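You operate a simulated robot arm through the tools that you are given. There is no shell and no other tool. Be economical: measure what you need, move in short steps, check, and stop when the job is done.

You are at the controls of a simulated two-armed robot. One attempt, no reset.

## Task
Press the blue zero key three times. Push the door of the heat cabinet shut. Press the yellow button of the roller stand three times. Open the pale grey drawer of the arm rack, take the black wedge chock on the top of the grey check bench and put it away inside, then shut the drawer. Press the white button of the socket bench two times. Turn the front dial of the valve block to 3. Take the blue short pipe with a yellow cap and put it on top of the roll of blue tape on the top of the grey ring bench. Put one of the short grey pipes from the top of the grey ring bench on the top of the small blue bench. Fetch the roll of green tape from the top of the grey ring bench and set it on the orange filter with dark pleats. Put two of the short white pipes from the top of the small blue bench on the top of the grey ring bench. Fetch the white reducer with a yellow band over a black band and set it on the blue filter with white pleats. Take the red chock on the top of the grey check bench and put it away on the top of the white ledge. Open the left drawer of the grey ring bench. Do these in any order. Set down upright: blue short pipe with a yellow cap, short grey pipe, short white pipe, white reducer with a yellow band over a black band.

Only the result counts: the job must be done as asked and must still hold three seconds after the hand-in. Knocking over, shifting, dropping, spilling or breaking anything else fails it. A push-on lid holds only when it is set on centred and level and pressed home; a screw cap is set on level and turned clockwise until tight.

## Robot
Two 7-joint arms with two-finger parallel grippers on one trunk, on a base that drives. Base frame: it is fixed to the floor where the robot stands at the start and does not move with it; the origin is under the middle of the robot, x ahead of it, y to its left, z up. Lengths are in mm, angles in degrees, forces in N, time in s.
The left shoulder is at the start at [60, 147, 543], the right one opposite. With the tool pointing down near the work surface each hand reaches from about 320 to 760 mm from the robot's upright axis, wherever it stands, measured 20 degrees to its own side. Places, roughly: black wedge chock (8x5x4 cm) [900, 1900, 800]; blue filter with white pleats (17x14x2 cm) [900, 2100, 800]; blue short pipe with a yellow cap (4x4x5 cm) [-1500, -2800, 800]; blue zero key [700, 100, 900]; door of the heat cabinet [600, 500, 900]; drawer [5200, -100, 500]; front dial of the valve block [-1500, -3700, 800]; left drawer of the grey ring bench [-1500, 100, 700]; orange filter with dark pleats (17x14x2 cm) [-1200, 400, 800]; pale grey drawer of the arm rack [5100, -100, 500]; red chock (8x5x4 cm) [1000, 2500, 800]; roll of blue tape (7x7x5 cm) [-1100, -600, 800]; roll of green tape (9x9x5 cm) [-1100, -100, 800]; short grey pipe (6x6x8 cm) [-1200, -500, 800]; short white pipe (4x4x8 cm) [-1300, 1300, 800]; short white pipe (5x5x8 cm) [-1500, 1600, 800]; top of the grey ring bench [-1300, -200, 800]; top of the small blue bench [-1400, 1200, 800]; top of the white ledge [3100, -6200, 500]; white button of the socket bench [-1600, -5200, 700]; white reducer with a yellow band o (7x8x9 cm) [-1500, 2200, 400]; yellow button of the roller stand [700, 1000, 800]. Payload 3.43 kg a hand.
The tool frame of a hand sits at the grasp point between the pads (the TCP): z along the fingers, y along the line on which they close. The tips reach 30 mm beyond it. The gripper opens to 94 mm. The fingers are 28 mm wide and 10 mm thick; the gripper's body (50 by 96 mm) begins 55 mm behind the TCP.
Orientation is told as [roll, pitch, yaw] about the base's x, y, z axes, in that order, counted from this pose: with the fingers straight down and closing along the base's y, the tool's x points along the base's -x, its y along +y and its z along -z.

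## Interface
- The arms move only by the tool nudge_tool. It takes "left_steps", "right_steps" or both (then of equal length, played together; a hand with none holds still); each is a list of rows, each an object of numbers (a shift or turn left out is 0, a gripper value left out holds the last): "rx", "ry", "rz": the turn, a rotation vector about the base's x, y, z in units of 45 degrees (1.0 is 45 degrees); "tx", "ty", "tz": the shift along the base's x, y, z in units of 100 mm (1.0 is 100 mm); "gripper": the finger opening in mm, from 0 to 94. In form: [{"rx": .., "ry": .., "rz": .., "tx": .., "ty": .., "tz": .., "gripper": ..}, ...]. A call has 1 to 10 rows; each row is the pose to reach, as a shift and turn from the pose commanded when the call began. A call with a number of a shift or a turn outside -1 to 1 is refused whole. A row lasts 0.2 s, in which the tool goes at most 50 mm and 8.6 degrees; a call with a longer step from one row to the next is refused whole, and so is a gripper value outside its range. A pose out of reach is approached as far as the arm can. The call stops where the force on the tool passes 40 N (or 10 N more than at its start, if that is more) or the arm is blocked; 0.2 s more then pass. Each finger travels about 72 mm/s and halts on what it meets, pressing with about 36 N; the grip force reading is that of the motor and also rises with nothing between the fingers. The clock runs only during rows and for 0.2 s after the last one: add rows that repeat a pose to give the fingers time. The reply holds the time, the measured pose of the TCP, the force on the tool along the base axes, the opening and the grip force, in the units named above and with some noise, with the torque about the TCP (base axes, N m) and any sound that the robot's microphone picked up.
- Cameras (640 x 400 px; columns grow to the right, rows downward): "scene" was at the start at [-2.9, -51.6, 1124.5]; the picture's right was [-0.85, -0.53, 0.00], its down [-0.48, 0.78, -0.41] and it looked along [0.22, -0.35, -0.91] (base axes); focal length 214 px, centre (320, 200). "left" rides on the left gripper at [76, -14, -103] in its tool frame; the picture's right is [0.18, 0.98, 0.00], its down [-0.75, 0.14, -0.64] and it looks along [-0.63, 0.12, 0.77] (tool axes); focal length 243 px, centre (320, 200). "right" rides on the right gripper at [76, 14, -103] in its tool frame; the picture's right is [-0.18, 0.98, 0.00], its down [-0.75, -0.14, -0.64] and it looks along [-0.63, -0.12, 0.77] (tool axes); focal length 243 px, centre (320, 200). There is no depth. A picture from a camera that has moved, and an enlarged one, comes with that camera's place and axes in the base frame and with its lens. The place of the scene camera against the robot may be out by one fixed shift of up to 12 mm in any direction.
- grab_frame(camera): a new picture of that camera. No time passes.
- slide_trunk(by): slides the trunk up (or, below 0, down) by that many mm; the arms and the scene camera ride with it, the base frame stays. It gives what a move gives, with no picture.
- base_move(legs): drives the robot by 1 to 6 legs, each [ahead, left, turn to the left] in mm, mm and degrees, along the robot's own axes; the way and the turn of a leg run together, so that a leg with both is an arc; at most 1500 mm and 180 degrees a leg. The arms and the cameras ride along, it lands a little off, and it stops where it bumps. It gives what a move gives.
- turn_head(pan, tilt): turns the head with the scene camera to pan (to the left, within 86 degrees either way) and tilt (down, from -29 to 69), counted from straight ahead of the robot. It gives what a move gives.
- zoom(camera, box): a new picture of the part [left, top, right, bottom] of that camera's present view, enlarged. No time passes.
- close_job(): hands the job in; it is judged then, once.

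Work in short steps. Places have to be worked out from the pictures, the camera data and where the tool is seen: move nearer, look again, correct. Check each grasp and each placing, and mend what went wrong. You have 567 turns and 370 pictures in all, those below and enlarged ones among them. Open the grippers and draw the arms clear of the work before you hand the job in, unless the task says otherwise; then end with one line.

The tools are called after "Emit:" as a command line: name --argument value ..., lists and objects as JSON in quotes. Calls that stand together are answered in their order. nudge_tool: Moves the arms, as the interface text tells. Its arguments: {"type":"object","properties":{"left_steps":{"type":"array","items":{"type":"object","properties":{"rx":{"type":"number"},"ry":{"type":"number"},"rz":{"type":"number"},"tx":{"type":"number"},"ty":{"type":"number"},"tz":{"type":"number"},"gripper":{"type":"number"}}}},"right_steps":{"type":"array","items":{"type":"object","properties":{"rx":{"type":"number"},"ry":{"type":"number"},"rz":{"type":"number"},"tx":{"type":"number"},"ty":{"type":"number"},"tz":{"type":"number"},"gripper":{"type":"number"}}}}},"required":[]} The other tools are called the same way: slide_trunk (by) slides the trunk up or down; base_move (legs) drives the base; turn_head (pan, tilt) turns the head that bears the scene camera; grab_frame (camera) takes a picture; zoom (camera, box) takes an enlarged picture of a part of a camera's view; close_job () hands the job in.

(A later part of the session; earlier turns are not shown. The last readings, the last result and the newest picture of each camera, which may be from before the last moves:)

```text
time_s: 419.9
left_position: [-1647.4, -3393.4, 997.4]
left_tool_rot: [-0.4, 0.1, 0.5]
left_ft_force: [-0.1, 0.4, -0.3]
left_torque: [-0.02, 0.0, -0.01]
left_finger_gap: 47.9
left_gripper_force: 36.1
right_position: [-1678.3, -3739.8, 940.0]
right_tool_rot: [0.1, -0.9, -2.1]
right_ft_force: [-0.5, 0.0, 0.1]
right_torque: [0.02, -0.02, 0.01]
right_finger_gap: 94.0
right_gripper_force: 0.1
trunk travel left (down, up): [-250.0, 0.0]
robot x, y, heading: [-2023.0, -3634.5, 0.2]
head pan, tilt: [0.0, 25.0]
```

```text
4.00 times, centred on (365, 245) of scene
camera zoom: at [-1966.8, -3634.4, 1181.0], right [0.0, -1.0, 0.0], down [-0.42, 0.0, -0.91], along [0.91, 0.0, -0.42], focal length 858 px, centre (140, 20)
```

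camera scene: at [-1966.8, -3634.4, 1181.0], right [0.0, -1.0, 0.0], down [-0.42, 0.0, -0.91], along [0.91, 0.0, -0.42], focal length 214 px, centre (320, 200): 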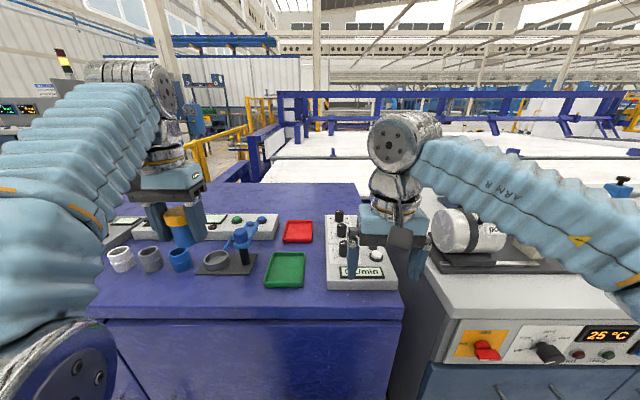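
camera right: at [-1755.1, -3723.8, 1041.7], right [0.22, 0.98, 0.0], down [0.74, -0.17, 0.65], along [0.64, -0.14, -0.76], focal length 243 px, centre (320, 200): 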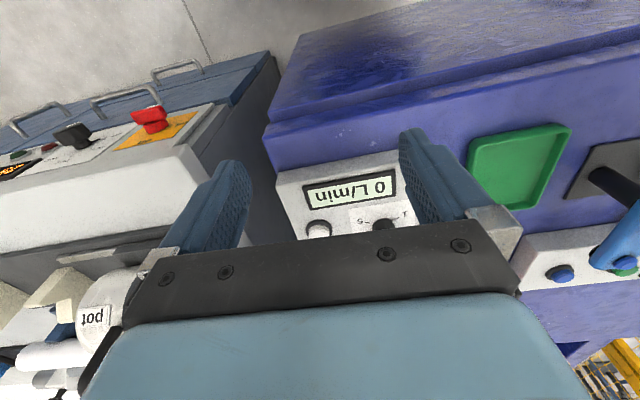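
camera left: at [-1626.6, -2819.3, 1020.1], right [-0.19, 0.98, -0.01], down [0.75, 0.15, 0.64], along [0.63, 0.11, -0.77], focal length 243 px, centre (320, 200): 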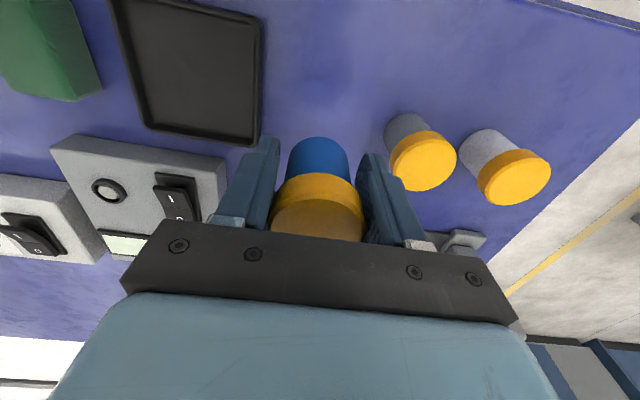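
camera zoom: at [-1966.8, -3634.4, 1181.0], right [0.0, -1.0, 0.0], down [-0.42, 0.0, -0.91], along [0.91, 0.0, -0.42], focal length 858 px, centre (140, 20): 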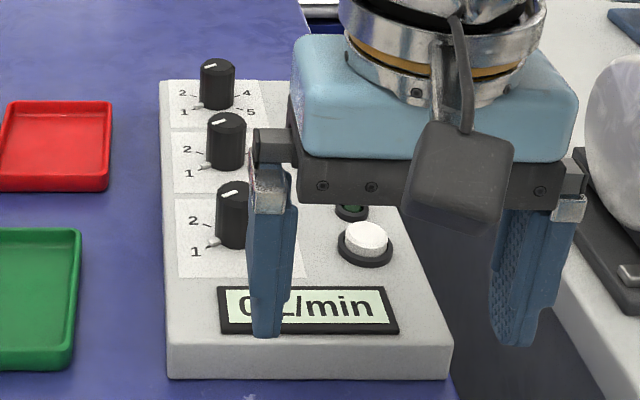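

The front knob's top is at about [-1515, -3697, 850]. I move the right hand above it, yawing +36° so the later −120° turn stays within the wrist's range.

Emit:
nudge_tool --right_steps '[{"tx": 0.2, "ty": 0.1, "rz": 0.17, "gripper": 44}, {"tx": 0.4, "ty": 0.2, "rz": 0.34}, {"tx": 0.6, "ty": 0.3, "rz": 0.51}, {"tx": 0.8, "ty": 0.43, "rz": 0.68}, {"tx": 1.0, "ty": 0.43, "rz": 0.83}]'

Emit:
nudge_tool --right_steps '[{"tx": 0.3}, {"tx": 0.63}, {"tx": 0.63, "tz": -0.2}]'

Emit:
zoom --camera "scene" --box '[300, 170, 420, 290]'

Emit:
grab_frame --camera "right"

```text
time_s: 421.1
left_position: [-1649.3, -3393.5, 996.7]
left_tool_rot: [-0.4, 0.0, 0.5]
left_ft_force: [0.4, -0.5, -0.6]
left_torque: [0.0, -0.02, 0.03]
left_finger_gap: 47.8
left_gripper_force: 36.0
right_position: [-1580.6, -3697.8, 939.1]
right_tool_rot: [0.1, -0.9, 35.4]
right_ft_force: [-1.4, 0.5, 0.2]
right_torque: [0.01, 0.0, 0.03]
right_finger_gap: 44.0
right_gripper_force: 0.0
trunk travel left (down, up): [-250.0, 0.0]
robot x, y, heading: [-2023.7, -3633.6, 0.3]
head pan, tilt: [0.0, 25.0]
```

```text
time_s: 421.9
left_position: [-1648.9, -3391.7, 996.7]
left_tool_rot: [-0.4, 0.1, 0.5]
left_ft_force: [-0.5, 0.4, -1.0]
left_torque: [0.03, -0.01, 0.04]
left_finger_gap: 47.8
left_gripper_force: 35.9
right_position: [-1520.0, -3698.6, 913.7]
right_tool_rot: [0.0, -1.0, 35.1]
right_ft_force: [0.2, 0.1, -0.3]
right_torque: [0.0, -0.03, 0.02]
right_finger_gap: 44.0
right_gripper_force: 0.1
right hand out of reach, approached as far as the arm can: row 2, 3
trunk travel left (down, up): [-250.0, 0.0]
robot x, y, heading: [-2024.3, -3632.0, 0.5]
head pan, tilt: [0.0, 25.0]
```

```text
3.33 times, centred on (360, 230) of scene
camera zoom: at [-1966.5, -3634.4, 1181.0], right [0.0, -1.0, 0.0], down [-0.42, 0.0, -0.91], along [0.91, 0.0, -0.42], focal length 715 px, centre (187, 100)
```

zoom: 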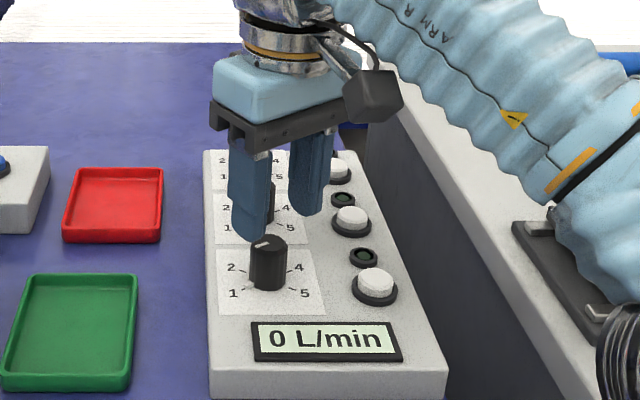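

```text
225 pictures are left
camera right: at [-1591.8, -3732.7, 1016.5], right [-0.42, 0.91, 0.0], down [0.69, 0.31, 0.65], along [0.59, 0.28, -0.76], focal length 243 px, centre (320, 200)
```

right: 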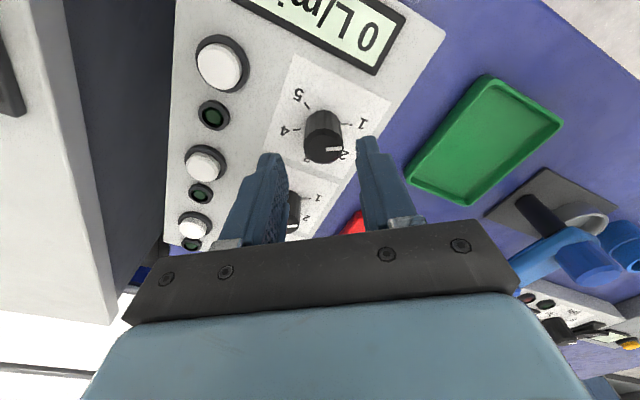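

Well aligned. I lower to grip height in steps.

Emit:
nudge_tool --right_steps '[{"tx": 0.04, "ty": 0.02, "tz": -0.2}, {"tx": 0.04, "ty": 0.02, "tz": -0.35}]'

Emit:
zoom --camera "right" --box '[230, 80, 430, 240]'

Emit:
zoom --camera "scene" --box '[310, 190, 390, 270]'

```text
time_s: 422.6
left_position: [-1648.1, -3392.9, 997.4]
left_tool_rot: [-0.4, 0.0, 0.5]
left_ft_force: [0.2, -0.4, -0.8]
left_torque: [0.0, 0.0, 0.0]
left_finger_gap: 47.9
left_gripper_force: 35.8
right_position: [-1513.5, -3694.6, 880.4]
right_tool_rot: [0.1, -0.8, 35.3]
right_ft_force: [0.2, -1.0, 0.3]
right_torque: [0.01, 0.03, 0.0]
right_finger_gap: 44.0
right_gripper_force: 0.1
trunk travel left (down, up): [-250.0, 0.0]
robot x, y, heading: [-2024.1, -3631.5, 0.3]
head pan, tilt: [0.0, 25.0]
```

```text
2.50 times, centred on (330, 160) of right
camera zoom: at [-1585.8, -3728.9, 982.1], right [-0.42, 0.91, 0.0], down [0.69, 0.31, 0.65], along [0.59, 0.28, -0.76], focal length 606 px, centre (295, 300)
```

zoom: 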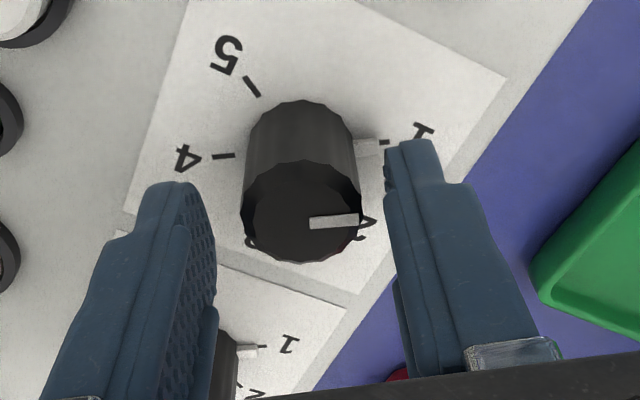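

```text
5.00 times, centred on (350, 230) of scene
camera zoom: at [-1966.5, -3634.3, 1181.0], right [0.0, -1.0, 0.0], down [-0.42, 0.0, -0.91], along [0.91, 0.0, -0.42], focal length 1072 px, centre (170, 50)
```

zoom: 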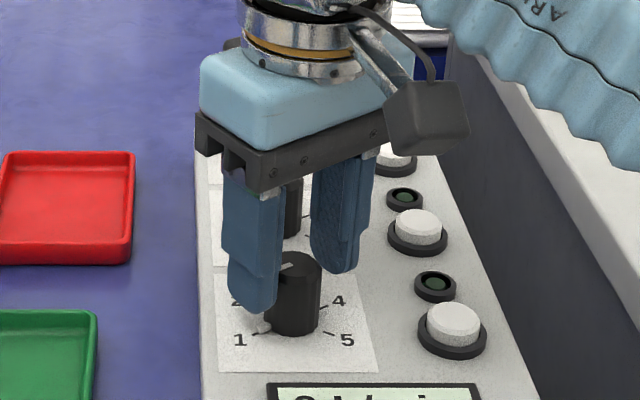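

Aligned within 2–3 mm. I lower to z≈858 and close on the knob.

Emit:
nudge_tool --right_steps '[{"tz": -0.1}, {"tz": -0.2}, {"tz": -0.2, "gripper": 35}, {"tz": -0.2, "gripper": 20}, {"tz": -0.2, "gripper": 10}, {"tz": -0.2, "gripper": 10}]'

Emit:
zoom --camera "right" --box '[230, 80, 430, 240]'

```text
time_s: 423.9
left_position: [-1648.3, -3392.6, 997.4]
left_tool_rot: [-0.5, -0.1, 0.5]
left_ft_force: [0.4, 0.0, 0.3]
left_torque: [0.0, 0.01, 0.01]
left_finger_gap: 47.7
left_gripper_force: 35.7
right_position: [-1514.9, -3693.4, 860.7]
right_tool_rot: [0.1, -0.9, 35.3]
right_ft_force: [-11.7, 11.0, -2.4]
right_torque: [0.2, -0.17, -0.01]
right_finger_gap: 27.6
right_gripper_force: 44.7
trunk travel left (down, up): [-250.0, 0.0]
robot x, y, heading: [-2020.2, -3635.3, 0.3]
head pan, tilt: [0.0, 25.0]
```

```text
2.50 times, centred on (330, 160) of right
camera zoom: at [-1587.6, -3727.9, 962.7], right [-0.42, 0.91, 0.0], down [0.69, 0.31, 0.65], along [0.59, 0.28, -0.76], focal length 606 px, centre (295, 300)
```

zoom: 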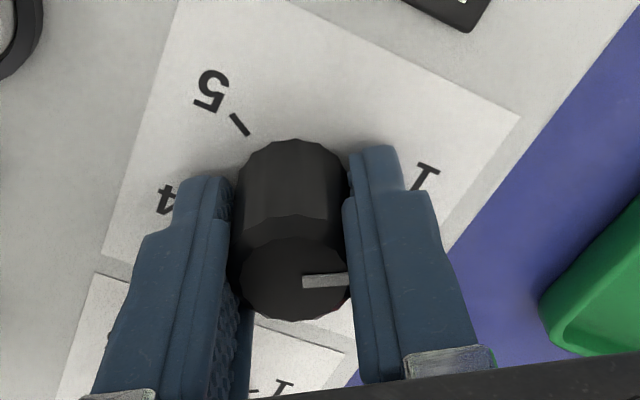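

Gripped (27.6 mm). I relieve the slight side load and turn clockwise 45°.

Emit:
nudge_tool --right_steps '[{"tx": -0.01, "ty": 0.01}, {"tx": -0.01, "ty": 0.01, "rz": -0.17}, {"tx": -0.01, "ty": 0.01, "rz": -0.34}, {"tx": -0.01, "ty": 0.01, "rz": -0.51}, {"tx": -0.01, "ty": 0.01, "rz": -0.68}, {"tx": -0.01, "ty": 0.01, "rz": -0.85}, {"tx": -0.01, "ty": 0.01, "rz": -1.0}]'

Emit:
zoom --camera "right" --box '[230, 80, 430, 240]'

```text
time_s: 425.6
left_position: [-1648.5, -3392.2, 996.0]
left_tool_rot: [-0.4, 0.0, 0.5]
left_ft_force: [0.5, 0.3, -0.7]
left_torque: [0.01, 0.01, 0.0]
left_finger_gap: 47.3
left_gripper_force: 36.3
right_position: [-1515.2, -3694.2, 860.8]
right_tool_rot: [0.1, -1.1, -10.0]
right_ft_force: [13.4, 2.4, 16.9]
right_torque: [-0.09, 0.56, -0.01]
right_finger_gap: 27.7
right_gripper_force: 44.7
trunk travel left (down, up): [-250.0, 0.0]
robot x, y, heading: [-2026.2, -3631.9, 0.2]
head pan, tilt: [0.0, 25.0]
```

```text
2.50 times, centred on (330, 160) of right
camera zoom: at [-1590.2, -3668.0, 962.5], right [0.35, 0.94, 0.0], down [0.71, -0.27, 0.65], along [0.61, -0.23, -0.76], focal length 606 px, centre (295, 300)
```

zoom: 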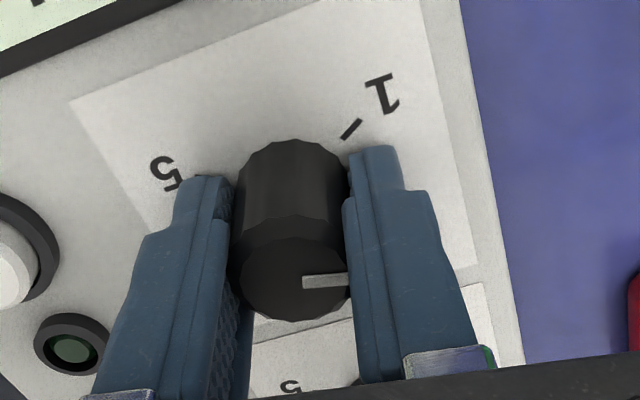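

The knob turns with the hand (45° done). Next 45°.

Emit:
nudge_tool --right_steps '[{"rz": -0.17, "tz": 0.01, "tx": 0.01}, {"rz": -0.34, "tz": 0.01, "tx": 0.01}, {"rz": -0.51, "tz": 0.01, "tx": 0.01}, {"rz": -0.68, "tz": 0.01, "tx": 0.01}, {"rz": -0.85, "tz": 0.01, "tx": 0.01}, {"rz": -1.0, "tz": 0.01, "tx": 0.01}]'

Emit:
nudge_tool --right_steps '[{"rz": -0.17}, {"rz": -0.34}, {"rz": -0.51}, {"rz": -0.67}]'

Emit:
zoom --camera "right" --box '[230, 80, 430, 240]'

Emit:
zoom --camera "scene" --box '[310, 190, 390, 270]'

```text
time_s: 426.9
left_position: [-1648.8, -3393.9, 997.6]
left_tool_rot: [-0.3, 0.0, 0.4]
left_ft_force: [0.1, 0.5, -1.5]
left_torque: [-0.02, 0.0, 0.02]
left_finger_gap: 47.5
left_gripper_force: 35.9
right_position: [-1516.5, -3695.3, 860.9]
right_tool_rot: [0.0, -0.9, -55.0]
right_ft_force: [-10.4, -13.5, -3.4]
right_torque: [-0.35, 0.25, 0.05]
right_finger_gap: 27.5
right_gripper_force: 44.9
trunk travel left (down, up): [-250.0, 0.0]
robot x, y, heading: [-2025.6, -3630.9, 0.4]
head pan, tilt: [0.0, 25.0]
```

```text
time_s: 427.9
left_position: [-1648.9, -3394.4, 997.7]
left_tool_rot: [-0.3, -0.1, 0.5]
left_ft_force: [-0.7, 0.7, -0.7]
left_torque: [0.01, -0.02, 0.01]
left_finger_gap: 47.4
left_gripper_force: 36.8
right_position: [-1515.8, -3694.4, 860.4]
right_tool_rot: [-0.2, -0.9, -85.1]
right_ft_force: [-29.0, -18.6, -19.4]
right_torque: [0.78, -0.22, 0.02]
right_finger_gap: 27.4
right_gripper_force: 45.3
trunk travel left (down, up): [-250.0, 0.0]
robot x, y, heading: [-2025.2, -3632.5, 0.2]
head pan, tilt: [0.0, 25.0]
```

```text
2.50 times, centred on (330, 160) of right
camera zoom: at [-1509.5, -3617.8, 962.6], right [1.0, -0.1, 0.0], down [-0.07, -0.75, 0.65], along [-0.06, -0.65, -0.76], focal length 606 px, centre (295, 300)
```

zoom: 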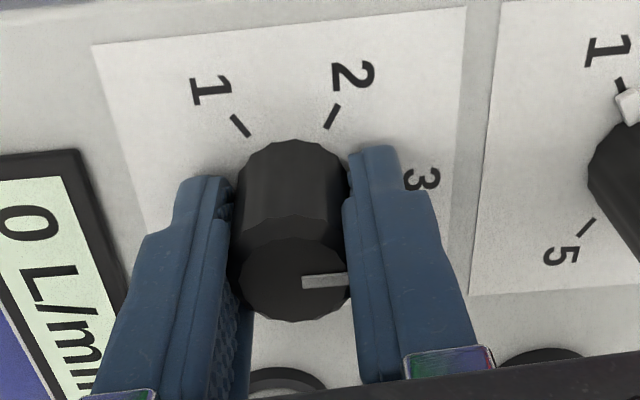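

```text
5.00 times, centred on (350, 230) of scene
camera zoom: at [-1968.0, -3636.4, 1180.9], right [0.0, -1.0, 0.0], down [-0.42, 0.0, -0.91], along [0.91, 0.0, -0.42], focal length 1072 px, centre (170, 50)
```

zoom: 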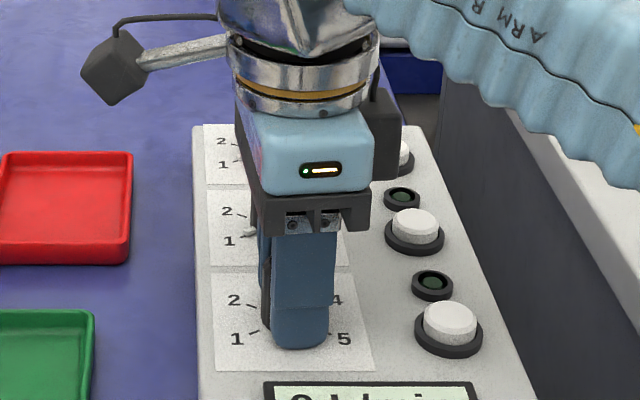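

The pointer now faces 3. I relieve the side force, open and lift to verify.

Emit:
nudge_tool --right_steps '[{"tx": -0.01, "ty": -0.01, "gripper": 44}, {"tx": -0.01, "ty": -0.01, "gripper": 44}, {"tx": -0.01, "ty": -0.01, "tz": 0.3}, {"tx": -0.01, "ty": -0.01, "tz": 0.6}, {"tz": 0.7, "tx": -0.3}, {"tz": 0.7, "tx": -0.7}, {"tz": 0.7, "tx": -1.0}]'

Emit:
zoom --camera "scene" --box '[310, 190, 390, 270]'

```text
time_s: 429.6
left_position: [-1648.5, -3393.9, 997.2]
left_tool_rot: [-0.5, 0.1, 0.6]
left_ft_force: [0.9, 0.3, -0.8]
left_torque: [0.02, -0.02, 0.01]
left_finger_gap: 47.2
left_gripper_force: 36.1
right_position: [-1617.9, -3693.0, 929.7]
right_tool_rot: [0.1, -0.9, -85.0]
right_ft_force: [0.8, 0.0, 0.0]
right_torque: [0.01, -0.01, 0.0]
right_finger_gap: 44.1
right_gripper_force: 0.1
trunk travel left (down, up): [-250.0, 0.0]
robot x, y, heading: [-2025.6, -3633.9, 0.4]
head pan, tilt: [0.0, 25.0]
```

```text
5.00 times, centred on (350, 230) of scene
camera zoom: at [-1966.4, -3634.4, 1181.0], right [0.0, -1.0, 0.0], down [-0.42, 0.0, -0.91], along [0.91, 0.0, -0.42], focal length 1072 px, centre (170, 50)
```

zoom: 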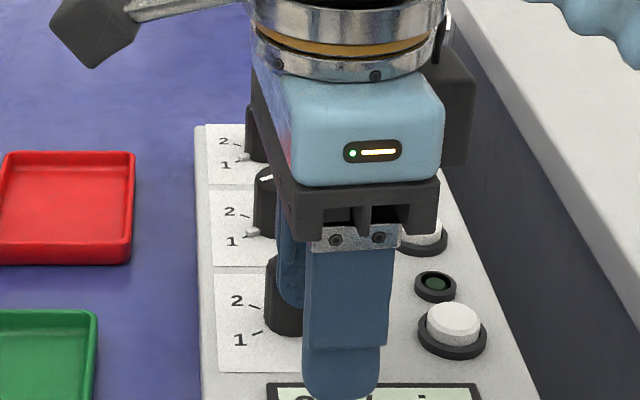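

Emit:
base_move --legs '[[-180, 0, 0]]'

Emit:
nudge_tool --right_steps '[{"rz": 0.18, "ty": -0.2}, {"rz": 0.36, "ty": -0.4}, {"rz": 0.54, "ty": -0.6}, {"rz": 0.72, "ty": -0.8}, {"rz": 0.9, "ty": -1.0}, {"rz": 1.0, "ty": -1.0}]'

Emit:
nudge_tool --right_steps '[{"rz": 0.18, "ty": -0.2}, {"rz": 0.36, "ty": -0.4}, {"rz": 0.54, "ty": -0.6}, {"rz": 0.72, "ty": -0.8}, {"rz": 0.85, "ty": -0.8}]'

Emit:
zoom --camera "scene" --box '[310, 180, 380, 250]'

```text
time_s: 431.1
left_position: [-1829.2, -3393.3, 997.3]
left_tool_rot: [-0.5, 0.0, 0.6]
left_ft_force: [-0.1, -0.6, -0.4]
left_torque: [0.02, -0.02, 0.0]
left_finger_gap: 46.8
left_gripper_force: 36.4
right_position: [-1798.6, -3693.3, 930.4]
right_tool_rot: [0.1, -0.9, -84.8]
right_ft_force: [0.5, -0.1, 0.1]
right_torque: [-0.02, 0.01, -0.01]
right_finger_gap: 43.9
right_gripper_force: 0.0
trunk travel left (down, up): [-250.0, 0.0]
robot x, y, heading: [-2205.9, -3637.6, 0.3]
head pan, tilt: [0.0, 25.0]
```

```text
time_s: 432.5
left_position: [-1829.9, -3393.2, 998.4]
left_tool_rot: [-0.4, 0.0, 0.5]
left_ft_force: [-0.2, -0.7, -1.0]
left_torque: [0.0, -0.03, -0.02]
left_finger_gap: 47.0
left_gripper_force: 36.3
right_position: [-1798.9, -3796.0, 930.0]
right_tool_rot: [0.2, -0.9, -39.9]
right_ft_force: [0.0, 0.0, 1.1]
right_torque: [0.02, -0.01, 0.01]
right_finger_gap: 43.9
right_gripper_force: 0.0
trunk travel left (down, up): [-250.0, 0.0]
robot x, y, heading: [-2204.4, -3631.1, 0.0]
head pan, tilt: [0.0, 25.0]
```

```text
time_s: 433.7
left_position: [-1829.9, -3393.9, 998.1]
left_tool_rot: [-0.4, 0.0, 0.7]
left_ft_force: [0.1, 0.5, 0.5]
left_torque: [0.0, 0.01, -0.03]
left_finger_gap: 46.8
left_gripper_force: 35.8
right_position: [-1797.0, -3875.0, 930.5]
right_tool_rot: [0.1, -0.8, -1.5]
right_ft_force: [-0.1, -0.7, -0.5]
right_torque: [0.03, 0.0, 0.0]
right_finger_gap: 44.0
right_gripper_force: 0.1
trunk travel left (down, up): [-250.0, 0.0]
robot x, y, heading: [-2205.4, -3634.3, 0.3]
head pan, tilt: [0.0, 25.0]
```

```text
5.71 times, centred on (345, 215) of scene
camera zoom: at [-2148.1, -3635.4, 1181.0], right [0.01, -1.0, 0.0], down [-0.42, 0.0, -0.91], along [0.91, 0.01, -0.42], focal length 1226 px, centre (177, 114)
```

zoom: 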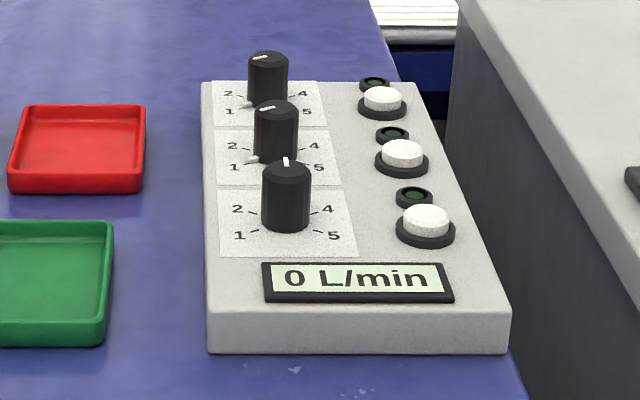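

The dial is at 3. The left grip gap has crept from 48.9 to 46.8 mm, so I check the held pipe.

Emit:
grab_frame --camera "left"

```text
216 pictures are left
camera left: at [-1906.1, -3408.6, 1099.1], right [-0.19, 0.98, -0.01], down [0.75, 0.15, 0.64], along [0.63, 0.12, -0.77], focal length 243 px, centre (320, 200)
```

left: 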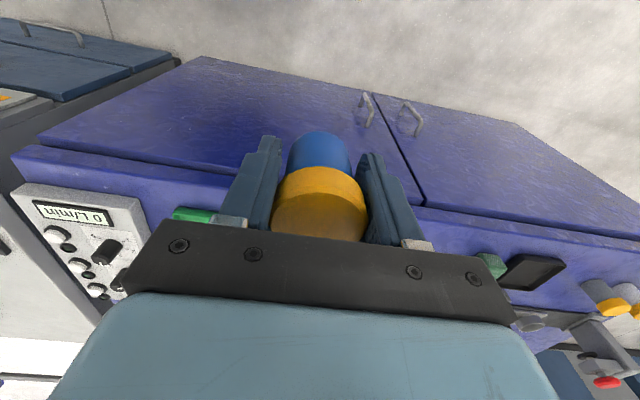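

The cap is slowly squeezing out toward −x because it was gripped off-centre. I set it down on the free front strip of the bench here and regrip it centred.

Emit:
nudge_tool --right_steps '[{"tx": -0.2, "ty": 0.3}, {"tx": -0.4, "ty": 0.6}]' --left_steps '[{"tz": -0.2}, {"tz": -0.3}]'

Emit:
base_move --legs '[[195, 0, 0]]'

Emit:
grab_frame --camera "left"

Emit:
grab_frame --camera "scene"

```text
time_s: 434.3
left_position: [-1830.0, -3392.9, 965.9]
left_tool_rot: [-0.4, 0.1, 0.6]
left_ft_force: [0.1, -0.3, -0.7]
left_torque: [0.02, 0.0, 0.01]
left_finger_gap: 46.7
left_gripper_force: 35.7
right_position: [-1835.9, -3815.3, 930.7]
right_tool_rot: [0.1, -0.9, -1.6]
right_ft_force: [0.6, 0.0, -0.2]
right_torque: [0.05, 0.01, -0.02]
right_finger_gap: 44.2
right_gripper_force: 0.1
trunk travel left (down, up): [-250.0, 0.0]
robot x, y, heading: [-2205.5, -3637.2, 0.1]
head pan, tilt: [0.0, 25.0]
```

```text
time_s: 435.9
left_position: [-1630.7, -3391.7, 966.9]
left_tool_rot: [-0.3, 0.0, 0.6]
left_ft_force: [0.7, -0.2, -0.5]
left_torque: [0.01, 0.02, -0.04]
left_finger_gap: 46.6
left_gripper_force: 35.8
right_position: [-1637.0, -3813.3, 930.8]
right_tool_rot: [0.0, -0.9, -1.6]
right_ft_force: [0.8, -0.5, 0.2]
right_torque: [-0.02, -0.03, -0.02]
right_finger_gap: 44.2
right_gripper_force: 0.1
trunk travel left (down, up): [-250.0, 0.0]
robot x, y, heading: [-2005.5, -3634.9, 0.2]
head pan, tilt: [0.0, 25.0]
```

```text
215 pictures are left
camera left: at [-1707.9, -3406.9, 1068.8], right [-0.19, 0.98, -0.01], down [0.75, 0.15, 0.64], along [0.63, 0.12, -0.77], focal length 243 px, centre (320, 200)
```

left: 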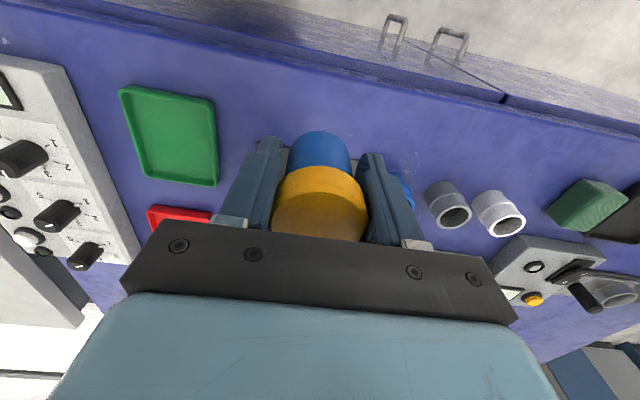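

```text
214 pictures are left
camera scene: at [-1949.6, -3634.1, 1181.0], right [0.01, -1.0, 0.0], down [-0.42, 0.0, -0.91], along [0.91, 0.01, -0.42], focal length 214 px, centre (320, 200)
```

scene: 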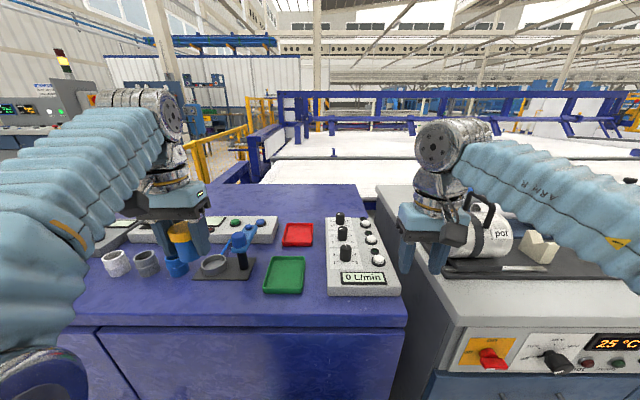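

The spot below is clear. I move 18 mm forward and lower until it touches the bench.

Emit:
nudge_tool --left_steps '[{"tx": 0.18, "tz": -0.3}, {"tx": 0.18, "tz": -0.6}, {"tx": 0.18, "tz": -0.9}, {"tx": 0.18, "tz": -1.0}]'

Emit:
nudge_tool --left_steps '[{"tz": -0.1}, {"tz": -0.17}, {"tz": -0.22}, {"tz": -0.26}, {"tz": -0.3}, {"tz": -0.34}, {"tz": -0.38}]'

Emit:
grab_frame --camera "left"

```text
time_s: 436.9
left_position: [-1614.5, -3390.6, 866.5]
left_tool_rot: [-0.3, 0.0, 0.7]
left_ft_force: [0.3, -0.2, -0.1]
left_torque: [0.01, 0.0, 0.0]
left_finger_gap: 46.6
left_gripper_force: 36.1
right_position: [-1636.7, -3814.1, 929.9]
right_tool_rot: [0.1, -1.0, -1.5]
right_ft_force: [0.2, 0.1, -0.5]
right_torque: [0.01, -0.01, -0.01]
right_finger_gap: 44.0
right_gripper_force: 0.1
trunk travel left (down, up): [-250.0, 0.0]
robot x, y, heading: [-2008.7, -3633.3, 0.4]
head pan, tilt: [0.0, 25.0]
```

```text
time_s: 438.4
left_position: [-1613.2, -3392.3, 831.0]
left_tool_rot: [-0.3, -0.1, 0.6]
left_ft_force: [0.9, 4.3, 20.0]
left_torque: [0.67, 0.32, -0.17]
left_finger_gap: 46.6
left_gripper_force: 36.2
right_position: [-1637.6, -3812.9, 931.4]
right_tool_rot: [0.1, -0.9, -1.6]
right_ft_force: [-0.7, 0.0, 0.1]
right_torque: [-0.01, 0.02, -0.05]
right_finger_gap: 44.2
right_gripper_force: 0.0
trunk travel left (down, up): [-250.0, 0.0]
robot x, y, heading: [-2009.2, -3632.6, 0.4]
head pan, tilt: [0.0, 25.0]
```

```text
213 pictures are left
camera left: at [-1690.0, -3407.3, 931.8], right [-0.19, 0.98, -0.01], down [0.75, 0.15, 0.64], along [0.63, 0.12, -0.77], focal length 243 px, centre (320, 200)
```

left: 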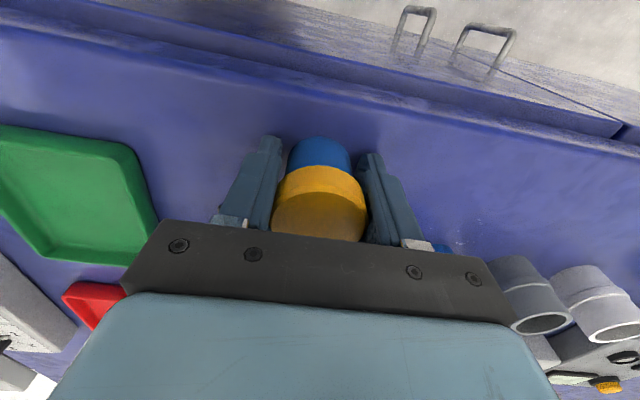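

Touch-down at fingertip level. I open, raise 6 mm, shift the hand 16 mm toward −x to centre on the pipe, and regrip.

Emit:
nudge_tool --left_steps '[{"tz": 0.02, "gripper": 64}, {"tz": 0.02, "gripper": 64}, {"tz": 0.06, "gripper": 64}]'

Emit:
zoom --camera "left" --box '[180, 80, 460, 260]'

Emit:
zoom --camera "scene" --box '[120, 200, 260, 300]'

```text
time_s: 439.2
left_position: [-1614.9, -3391.8, 833.8]
left_tool_rot: [-0.4, 0.0, 0.7]
left_ft_force: [-0.2, -0.2, 0.5]
left_torque: [0.01, 0.0, 0.0]
left_finger_gap: 64.0
left_gripper_force: 0.0
right_position: [-1637.2, -3813.3, 930.2]
right_tool_rot: [0.2, -0.9, -1.6]
right_ft_force: [0.3, 0.0, -0.9]
right_torque: [-0.01, -0.03, 0.03]
right_finger_gap: 43.9
right_gripper_force: 0.1
trunk travel left (down, up): [-250.0, 0.0]
robot x, y, heading: [-2008.0, -3633.2, 0.2]
head pan, tilt: [0.0, 25.0]
```

```text
2.22 times, centred on (320, 170) of left
camera zoom: at [-1690.1, -3406.9, 936.5], right [-0.2, 0.98, -0.01], down [0.75, 0.15, 0.64], along [0.63, 0.12, -0.77], focal length 539 px, centre (320, 267)
```

zoom: 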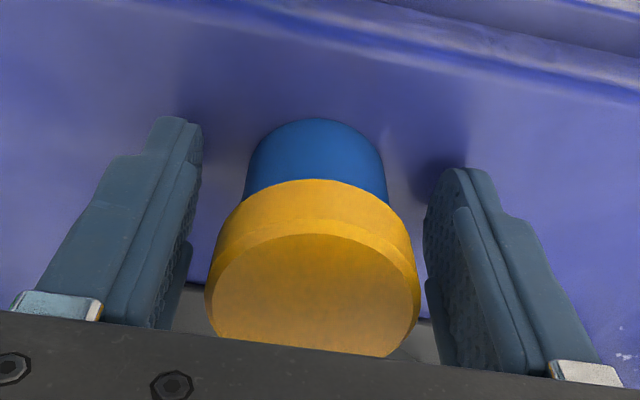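

```text
4.00 times, centred on (190, 250) of scene
camera zoom: at [-1949.4, -3634.0, 1180.9], right [0.01, -1.0, 0.0], down [-0.42, 0.0, -0.91], along [0.91, 0.01, -0.42], focal length 858 px, centre (840, 0)
```

zoom: 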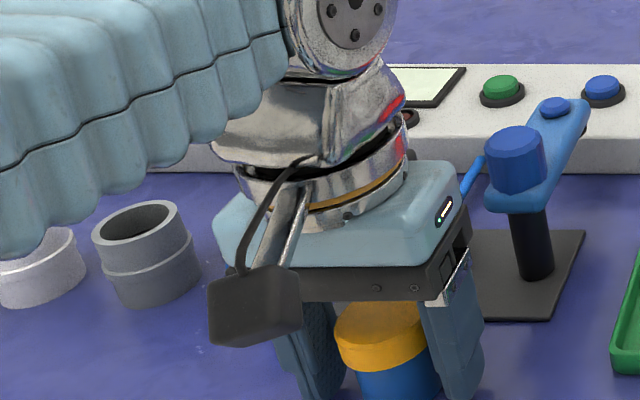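

The pipe stands upright. I shift ~7 mm toward −x and regrip.

Emit:
nudge_tool --left_steps '[{"tx": -0.07, "tz": 0.02}, {"tx": -0.07, "tz": 0.02, "gripper": 50}, {"tx": -0.07, "tz": 0.02, "gripper": 30}, {"tx": -0.07, "tz": 0.02, "gripper": 25}, {"tx": -0.07, "tz": 0.02, "gripper": 25}]'

Emit:
zoom --camera "left" --box '[180, 80, 460, 260]'

```text
time_s: 440.4
left_position: [-1621.7, -3391.5, 837.6]
left_tool_rot: [-0.4, 0.0, 0.7]
left_ft_force: [-0.5, 0.3, 0.4]
left_torque: [0.01, 0.01, 0.01]
left_finger_gap: 49.8
left_gripper_force: 35.9
right_position: [-1637.7, -3813.5, 931.2]
right_tool_rot: [0.1, -0.9, -1.6]
right_ft_force: [0.1, -0.8, 0.0]
right_torque: [0.0, -0.04, 0.04]
right_finger_gap: 43.9
right_gripper_force: 0.0
trunk travel left (down, up): [-250.0, 0.0]
robot x, y, heading: [-2004.3, -3634.0, 0.5]
head pan, tilt: [0.0, 25.0]
```

```text
2.22 times, centred on (320, 170) of left
camera zoom: at [-1696.8, -3406.7, 939.1], right [-0.19, 0.98, -0.01], down [0.75, 0.15, 0.64], along [0.63, 0.12, -0.77], focal length 539 px, centre (320, 267)
```

zoom: 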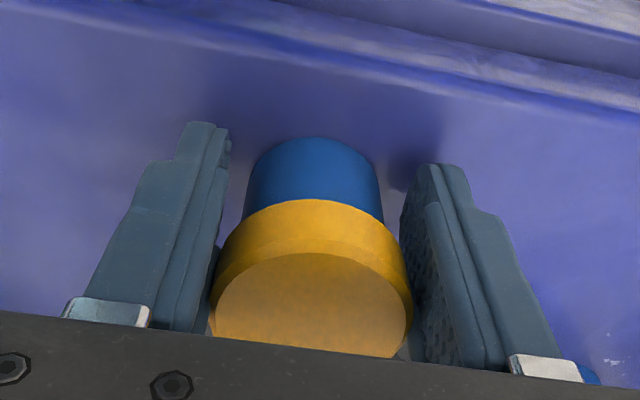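

The gap is now 49.8 mm (better centred). One more regrip 6 mm further to find the full diameter.

Emit:
nudge_tool --left_steps '[{"gripper": 62}, {"gripper": 62, "tx": -0.06}, {"gripper": 62, "tx": -0.06}, {"tx": -0.06, "gripper": 40}, {"tx": -0.06, "gripper": 25}, {"tx": -0.06, "gripper": 25}]'

```text
time_s: 441.9
left_position: [-1627.2, -3391.3, 838.3]
left_tool_rot: [-0.4, 0.0, 0.5]
left_ft_force: [-0.2, 0.7, 0.0]
left_torque: [0.04, -0.02, -0.04]
left_finger_gap: 46.4
left_gripper_force: 36.6
right_position: [-1638.0, -3812.8, 931.1]
right_tool_rot: [0.1, -1.0, -1.7]
right_ft_force: [0.2, -0.7, 0.2]
right_torque: [-0.04, 0.0, -0.04]
right_finger_gap: 43.8
right_gripper_force: 0.0
trunk travel left (down, up): [-250.0, 0.0]
robot x, y, heading: [-2005.5, -3629.5, 0.4]
head pan, tilt: [0.0, 25.0]
```

So the centre is at x≈-1621. I regrip there and lift.

Emit:
nudge_tool --left_steps '[{"gripper": 62}, {"gripper": 62, "tx": 0.06}, {"gripper": 62, "tx": 0.06}, {"tx": 0.06, "gripper": 40}, {"tx": 0.06, "gripper": 25}, {"tx": 0.06, "gripper": 25}]'

Emit:
nudge_tool --left_steps '[{"tz": 0.2}, {"tz": 0.5}, {"tz": 0.9}, {"tz": 1.0}]'

Emit:
base_move --legs '[[-250, 0, 0], [0, -1450, 0]]'

Emit:
grab_frame --camera "scene"

```text
time_s: 443.2
left_position: [-1620.5, -3392.2, 837.1]
left_tool_rot: [-0.5, 0.0, 0.6]
left_ft_force: [0.4, -0.1, 0.3]
left_torque: [0.02, 0.02, 0.02]
left_finger_gap: 49.9
left_gripper_force: 36.2
right_position: [-1637.7, -3813.9, 931.7]
right_tool_rot: [0.1, -0.9, -1.7]
right_ft_force: [0.0, -0.4, -0.9]
right_torque: [0.0, -0.03, -0.02]
right_finger_gap: 43.9
right_gripper_force: 0.0
trunk travel left (down, up): [-250.0, 0.0]
robot x, y, heading: [-2007.0, -3635.6, 0.5]
head pan, tilt: [0.0, 25.0]
```

```text
time_s: 444.2
left_position: [-1621.2, -3392.4, 936.7]
left_tool_rot: [-0.4, 0.0, 0.7]
left_ft_force: [0.0, -0.2, -0.6]
left_torque: [-0.02, -0.02, 0.02]
left_finger_gap: 49.7
left_gripper_force: 36.5
right_position: [-1637.8, -3813.7, 931.6]
right_tool_rot: [0.2, -0.9, -1.6]
right_ft_force: [0.0, 0.7, 0.4]
right_torque: [0.03, 0.0, 0.0]
right_finger_gap: 44.0
right_gripper_force: 0.1
trunk travel left (down, up): [-250.0, 0.0]
robot x, y, heading: [-2005.4, -3634.3, 0.6]
head pan, tilt: [0.0, 25.0]
```

```text
time_s: 452.9
left_position: [-1859.4, -4840.1, 936.8]
left_tool_rot: [-0.4, 0.0, 0.6]
left_ft_force: [0.7, -1.1, -0.8]
left_torque: [-0.03, 0.02, -0.02]
left_finger_gap: 49.1
left_gripper_force: 36.0
right_position: [-1875.3, -5262.2, 931.0]
right_tool_rot: [0.0, -0.9, -1.6]
right_ft_force: [0.5, -0.7, 0.2]
right_torque: [0.01, -0.02, 0.0]
right_finger_gap: 43.8
right_gripper_force: 0.2
trunk travel left (down, up): [-250.0, 0.0]
robot x, y, heading: [-2247.6, -5084.8, 0.3]
head pan, tilt: [0.0, 25.0]
```

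```text
209 pictures are left
camera scene: at [-2187.6, -5082.1, 1181.0], right [0.01, -1.0, 0.0], down [-0.42, 0.0, -0.91], along [0.91, 0.01, -0.42], focal length 214 px, centre (320, 200)
```

scene: 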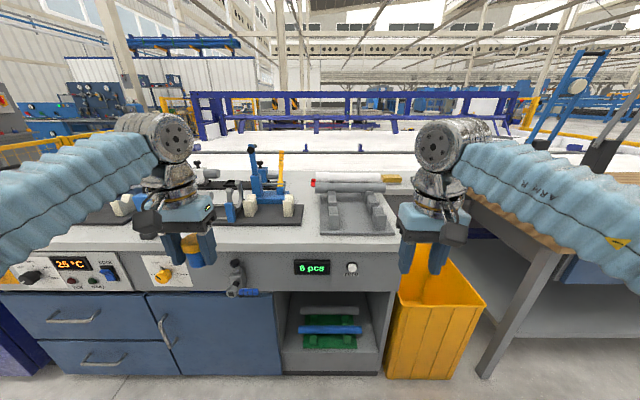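

Emit:
zoom --camera "scene" --box '[280, 230, 400, 310]'

```text
5.00 times, centred on (340, 270) of scene
camera zoom: at [-2187.6, -5082.1, 1181.0], right [0.01, -1.0, 0.0], down [-0.42, 0.0, -0.91], along [0.91, 0.01, -0.42], focal length 1072 px, centre (220, -150)
```

zoom: 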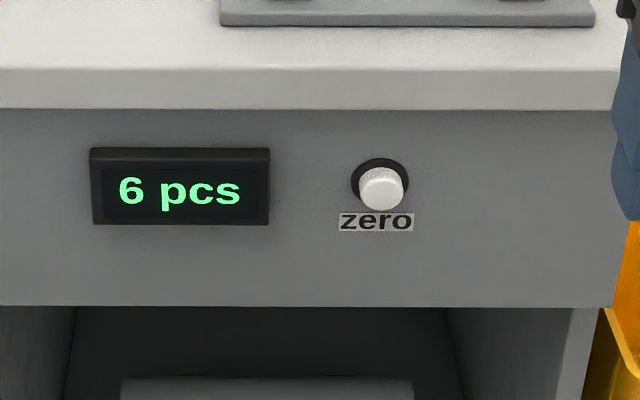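

The white "zero" button is on the front panel at about [-1683, -5182, 720]. I tilt the closed right hand forward 45° and lower it in front of the button.

Emit:
nudge_tool --right_steps '[{"ry": -0.17, "tx": 0.13, "ty": 0.13, "gripper": 0}, {"ry": -0.34, "tx": 0.26, "ty": 0.26}, {"ry": -0.51, "tx": 0.4, "ty": 0.4}, {"ry": -0.68, "tx": 0.55, "ty": 0.55}, {"ry": -0.85, "tx": 0.7, "ty": 0.7}, {"ry": -1.0, "tx": 0.8, "ty": 0.8}]'

Emit:
nudge_tool --right_steps '[{"tz": -0.4}, {"tz": -0.8}, {"tz": -1.0}]'

Emit:
grab_frame --camera "scene"

```text
time_s: 454.3
left_position: [-1860.0, -4839.6, 935.6]
left_tool_rot: [-0.4, 0.0, 0.6]
left_ft_force: [-0.1, 0.0, 0.3]
left_torque: [-0.01, 0.02, 0.0]
left_finger_gap: 49.1
left_gripper_force: 35.8
right_position: [-1794.2, -5181.3, 931.5]
right_tool_rot: [1.8, -46.1, -2.3]
right_ft_force: [-0.3, 1.1, -0.1]
right_torque: [0.0, 0.0, 0.01]
right_finger_gap: 0.2
right_gripper_force: 33.4
trunk travel left (down, up): [-250.0, 0.0]
robot x, y, heading: [-2245.5, -5077.8, 0.3]
head pan, tilt: [0.0, 25.0]
```

```text
time_s: 455.1
left_position: [-1860.0, -4839.8, 937.5]
left_tool_rot: [-0.4, 0.0, 0.6]
left_ft_force: [0.5, -0.2, -0.7]
left_torque: [0.01, 0.01, 0.01]
left_finger_gap: 48.9
left_gripper_force: 36.0
right_position: [-1794.8, -5180.8, 833.0]
right_tool_rot: [1.7, -45.9, -2.3]
right_ft_force: [-0.7, 0.1, -0.6]
right_torque: [0.0, 0.05, 0.03]
right_finger_gap: 0.1
right_gripper_force: 32.8
trunk travel left (down, up): [-250.0, 0.0]
robot x, y, heading: [-2246.3, -5079.2, 0.3]
head pan, tilt: [0.0, 25.0]
```

```text
207 pictures are left
camera scene: at [-2187.6, -5082.1, 1181.0], right [0.01, -1.0, 0.0], down [-0.42, 0.0, -0.91], along [0.91, 0.01, -0.42], focal length 214 px, centre (320, 200)
```

scene: 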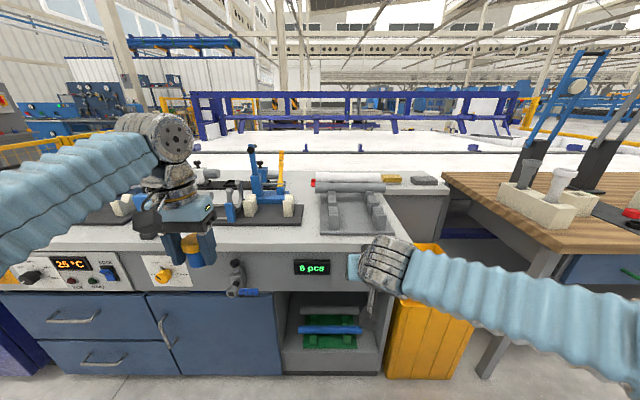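

Continue down to the button's height and look through the right wrist camera.

Emit:
nudge_tool --right_steps '[{"tz": -0.4}, {"tz": -0.8}, {"tz": -0.92}]'

Emit:
grab_frame --camera "right"

Emit:
zoom --camera "scene" --box '[280, 230, 400, 310]'

```text
time_s: 455.9
left_position: [-1860.1, -4841.3, 936.5]
left_tool_rot: [-0.4, 0.0, 0.6]
left_ft_force: [0.1, -0.8, -0.9]
left_torque: [-0.04, 0.02, 0.01]
left_finger_gap: 48.8
left_gripper_force: 35.5
right_position: [-1796.8, -5181.6, 741.5]
right_tool_rot: [1.8, -45.9, -2.3]
right_ft_force: [-0.6, -0.1, 0.6]
right_torque: [0.0, 0.0, 0.01]
right_finger_gap: 0.4
right_gripper_force: 33.2
trunk travel left (down, up): [-250.0, 0.0]
robot x, y, heading: [-2247.6, -5081.6, 0.4]
head pan, tilt: [0.0, 25.0]
```

```text
206 pictures are left
camera right: at [-1922.8, -5166.1, 757.7], right [0.15, 0.98, 0.15], down [0.06, -0.16, 0.98], along [0.99, -0.14, -0.08], focal length 243 px, centre (320, 200)
```

right: 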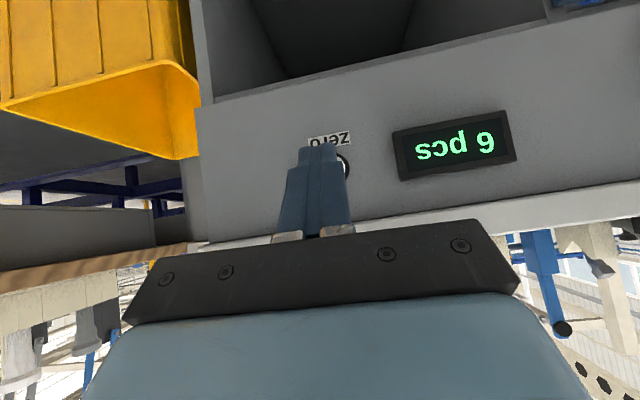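

```text
5.00 times, centred on (340, 270) of scene
camera zoom: at [-2187.6, -5082.1, 1181.0], right [0.01, -1.0, 0.0], down [-0.42, 0.0, -0.91], along [0.91, 0.01, -0.42], focal length 1072 px, centre (220, -150)
```

zoom: 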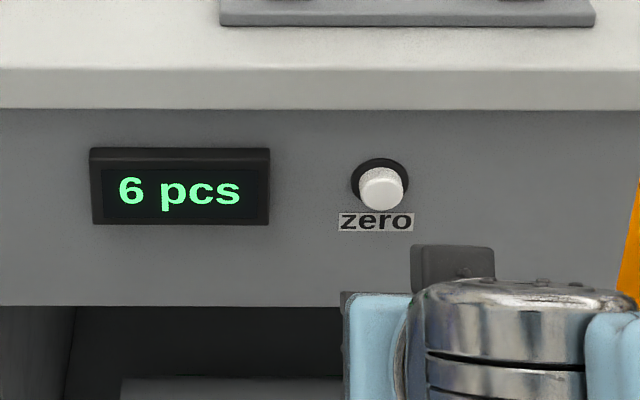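

The button is near [-1672, -5178, 706]. I adjust height so the leading finger edge meets it, and advance.

Emit:
nudge_tool --right_steps '[{"tz": -0.22, "ty": 0.03}, {"tz": -0.22, "ty": 0.03, "tx": 0.3}, {"tz": -0.22, "ty": 0.03, "tx": 0.6}, {"tz": -0.22, "ty": 0.03, "tx": 0.7}]'

Emit:
zoom --camera "right" --box '[240, 60, 440, 240]'

Emit:
zoom --camera "scene" --box '[280, 230, 400, 310]'

```text
time_s: 456.9
left_position: [-1860.1, -4840.8, 936.3]
left_tool_rot: [-0.4, 0.0, 0.6]
left_ft_force: [-0.9, 0.3, -1.5]
left_torque: [-0.01, 0.01, -0.02]
left_finger_gap: 48.8
left_gripper_force: 35.8
right_position: [-1725.6, -5178.5, 716.1]
right_tool_rot: [1.7, -45.8, -2.4]
right_ft_force: [-0.6, 0.7, -0.3]
right_torque: [0.02, -0.01, 0.02]
right_finger_gap: 0.0
right_gripper_force: 32.8
trunk travel left (down, up): [-250.0, 0.0]
robot x, y, heading: [-2248.4, -5079.3, 0.4]
head pan, tilt: [0.0, 25.0]
```

```text
2.22 times, centred on (340, 150) of right
camera zoom: at [-1852.0, -5163.2, 735.5], right [0.15, 0.98, 0.15], down [0.06, -0.16, 0.98], along [0.99, -0.13, -0.08], focal length 539 px, centre (276, 311)
```

zoom: 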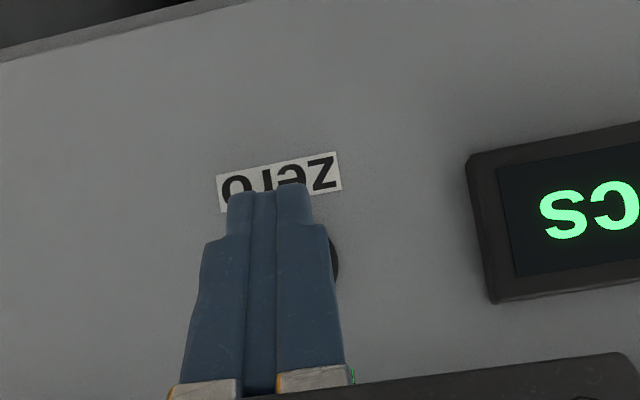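

```text
5.00 times, centred on (340, 270) of scene
camera zoom: at [-2187.6, -5082.1, 1181.0], right [0.01, -1.0, 0.0], down [-0.42, 0.0, -0.91], along [0.91, 0.01, -0.42], focal length 1072 px, centre (220, -150)
```

zoom: 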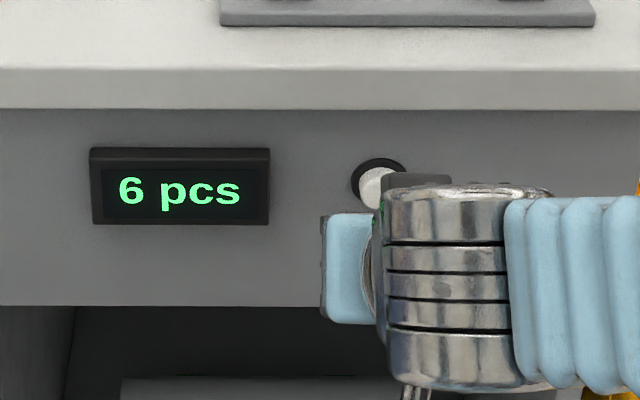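

The leading edge is aligned with the button (within ~3 mm). I push forward in small steps.

Emit:
nudge_tool --right_steps '[{"tx": 0.05, "ty": 0.02, "tz": 0.02}, {"tx": 0.1, "ty": 0.02, "tz": 0.02}, {"tx": 0.15, "ty": 0.02, "tz": 0.02}, {"tx": 0.2, "ty": 0.02, "tz": 0.02}, {"tx": 0.24, "ty": 0.02, "tz": 0.02}, {"tx": 0.28, "ty": 0.02, "tz": 0.02}, {"tx": 0.32, "ty": 0.02, "tz": 0.02}]'

```text
time_s: 458.5
left_position: [-1860.1, -4841.9, 936.3]
left_tool_rot: [-0.5, 0.1, 0.6]
left_ft_force: [-0.3, 0.3, -1.7]
left_torque: [0.02, -0.02, 0.01]
left_finger_gap: 48.7
left_gripper_force: 36.1
right_position: [-1692.1, -5176.5, 718.5]
right_tool_rot: [1.7, -45.9, -2.3]
right_ft_force: [0.6, -0.1, 0.3]
right_torque: [0.01, 0.01, 0.01]
right_finger_gap: 0.1
right_gripper_force: 33.1
trunk travel left (down, up): [-250.0, 0.0]
robot x, y, heading: [-2246.1, -5079.8, 0.2]
head pan, tilt: [0.0, 25.0]
```

No contact yet (edge at x≈-1661). I keep advancing in small steps.

Emit:
nudge_tool --right_steps '[{"tx": 0.04}, {"tx": 0.08}, {"tx": 0.12}, {"tx": 0.16}, {"tx": 0.2}, {"tx": 0.24}, {"tx": 0.28}]'

Emit:
zoom --camera "right" --box '[240, 60, 440, 240]'

```text
time_s: 459.8
left_position: [-1862.0, -4840.5, 936.9]
left_tool_rot: [-0.5, -0.2, 0.6]
left_ft_force: [-0.3, 0.3, -1.5]
left_torque: [0.02, 0.0, 0.0]
left_finger_gap: 48.8
left_gripper_force: 35.9
right_position: [-1678.1, -5176.1, 718.0]
right_tool_rot: [1.6, -45.6, -2.2]
right_ft_force: [-22.4, -3.6, 8.3]
right_torque: [-0.07, 0.01, -0.19]
right_finger_gap: 0.0
right_gripper_force: 33.1
trunk travel left (down, up): [-250.0, 0.0]
robot x, y, heading: [-2245.3, -5079.8, 0.5]
head pan, tilt: [0.0, 25.0]
heard: click
stopped in row 6 (right hand): the force on the tool passed its limit at 46 N (the readings are from after the stop); the commanded pose is now the measured one
```

```text
2.22 times, centred on (340, 150) of right
camera zoom: at [-1804.2, -5160.8, 737.1], right [0.15, 0.98, 0.15], down [0.06, -0.16, 0.98], along [0.99, -0.14, -0.09], focal length 539 px, centre (276, 311)
```

zoom: 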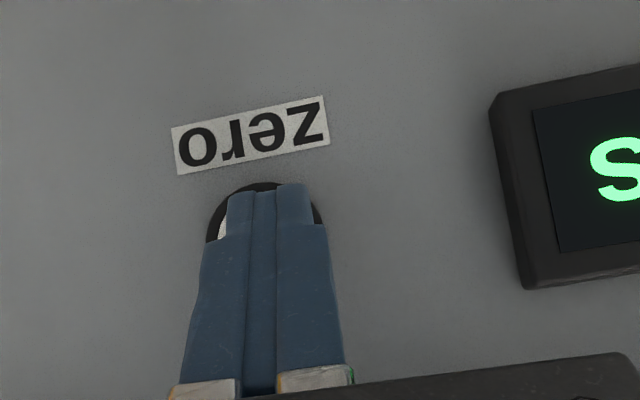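

One click. I back off 20 mm and press again.

Emit:
nudge_tool --right_steps '[{"tx": -0.15}, {"tx": -0.2}, {"tx": -0.2}, {"tx": -0.1}, {"tx": -0.05}, {"tx": 0.0}, {"tx": 0.03}]'

```text
time_s: 461.3
left_position: [-1862.6, -4841.2, 937.4]
left_tool_rot: [-0.4, -0.1, 0.6]
left_ft_force: [0.3, -0.5, 0.0]
left_torque: [-0.02, -0.03, 0.02]
left_finger_gap: 48.5
left_gripper_force: 35.8
right_position: [-1676.8, -5175.2, 717.6]
right_tool_rot: [1.6, -45.5, -2.2]
right_ft_force: [-22.3, -3.5, 8.2]
right_torque: [-0.08, -0.01, -0.18]
right_finger_gap: 0.0
right_gripper_force: 33.0
trunk travel left (down, up): [-250.0, 0.0]
robot x, y, heading: [-2245.4, -5084.1, 0.0]
head pan, tilt: [0.0, 25.0]
heard: click
stopped in row 7 (right hand): the force on the tool passed its limit at 45 N (the readings are from after the stop); the commanded pose is now the measured one
```

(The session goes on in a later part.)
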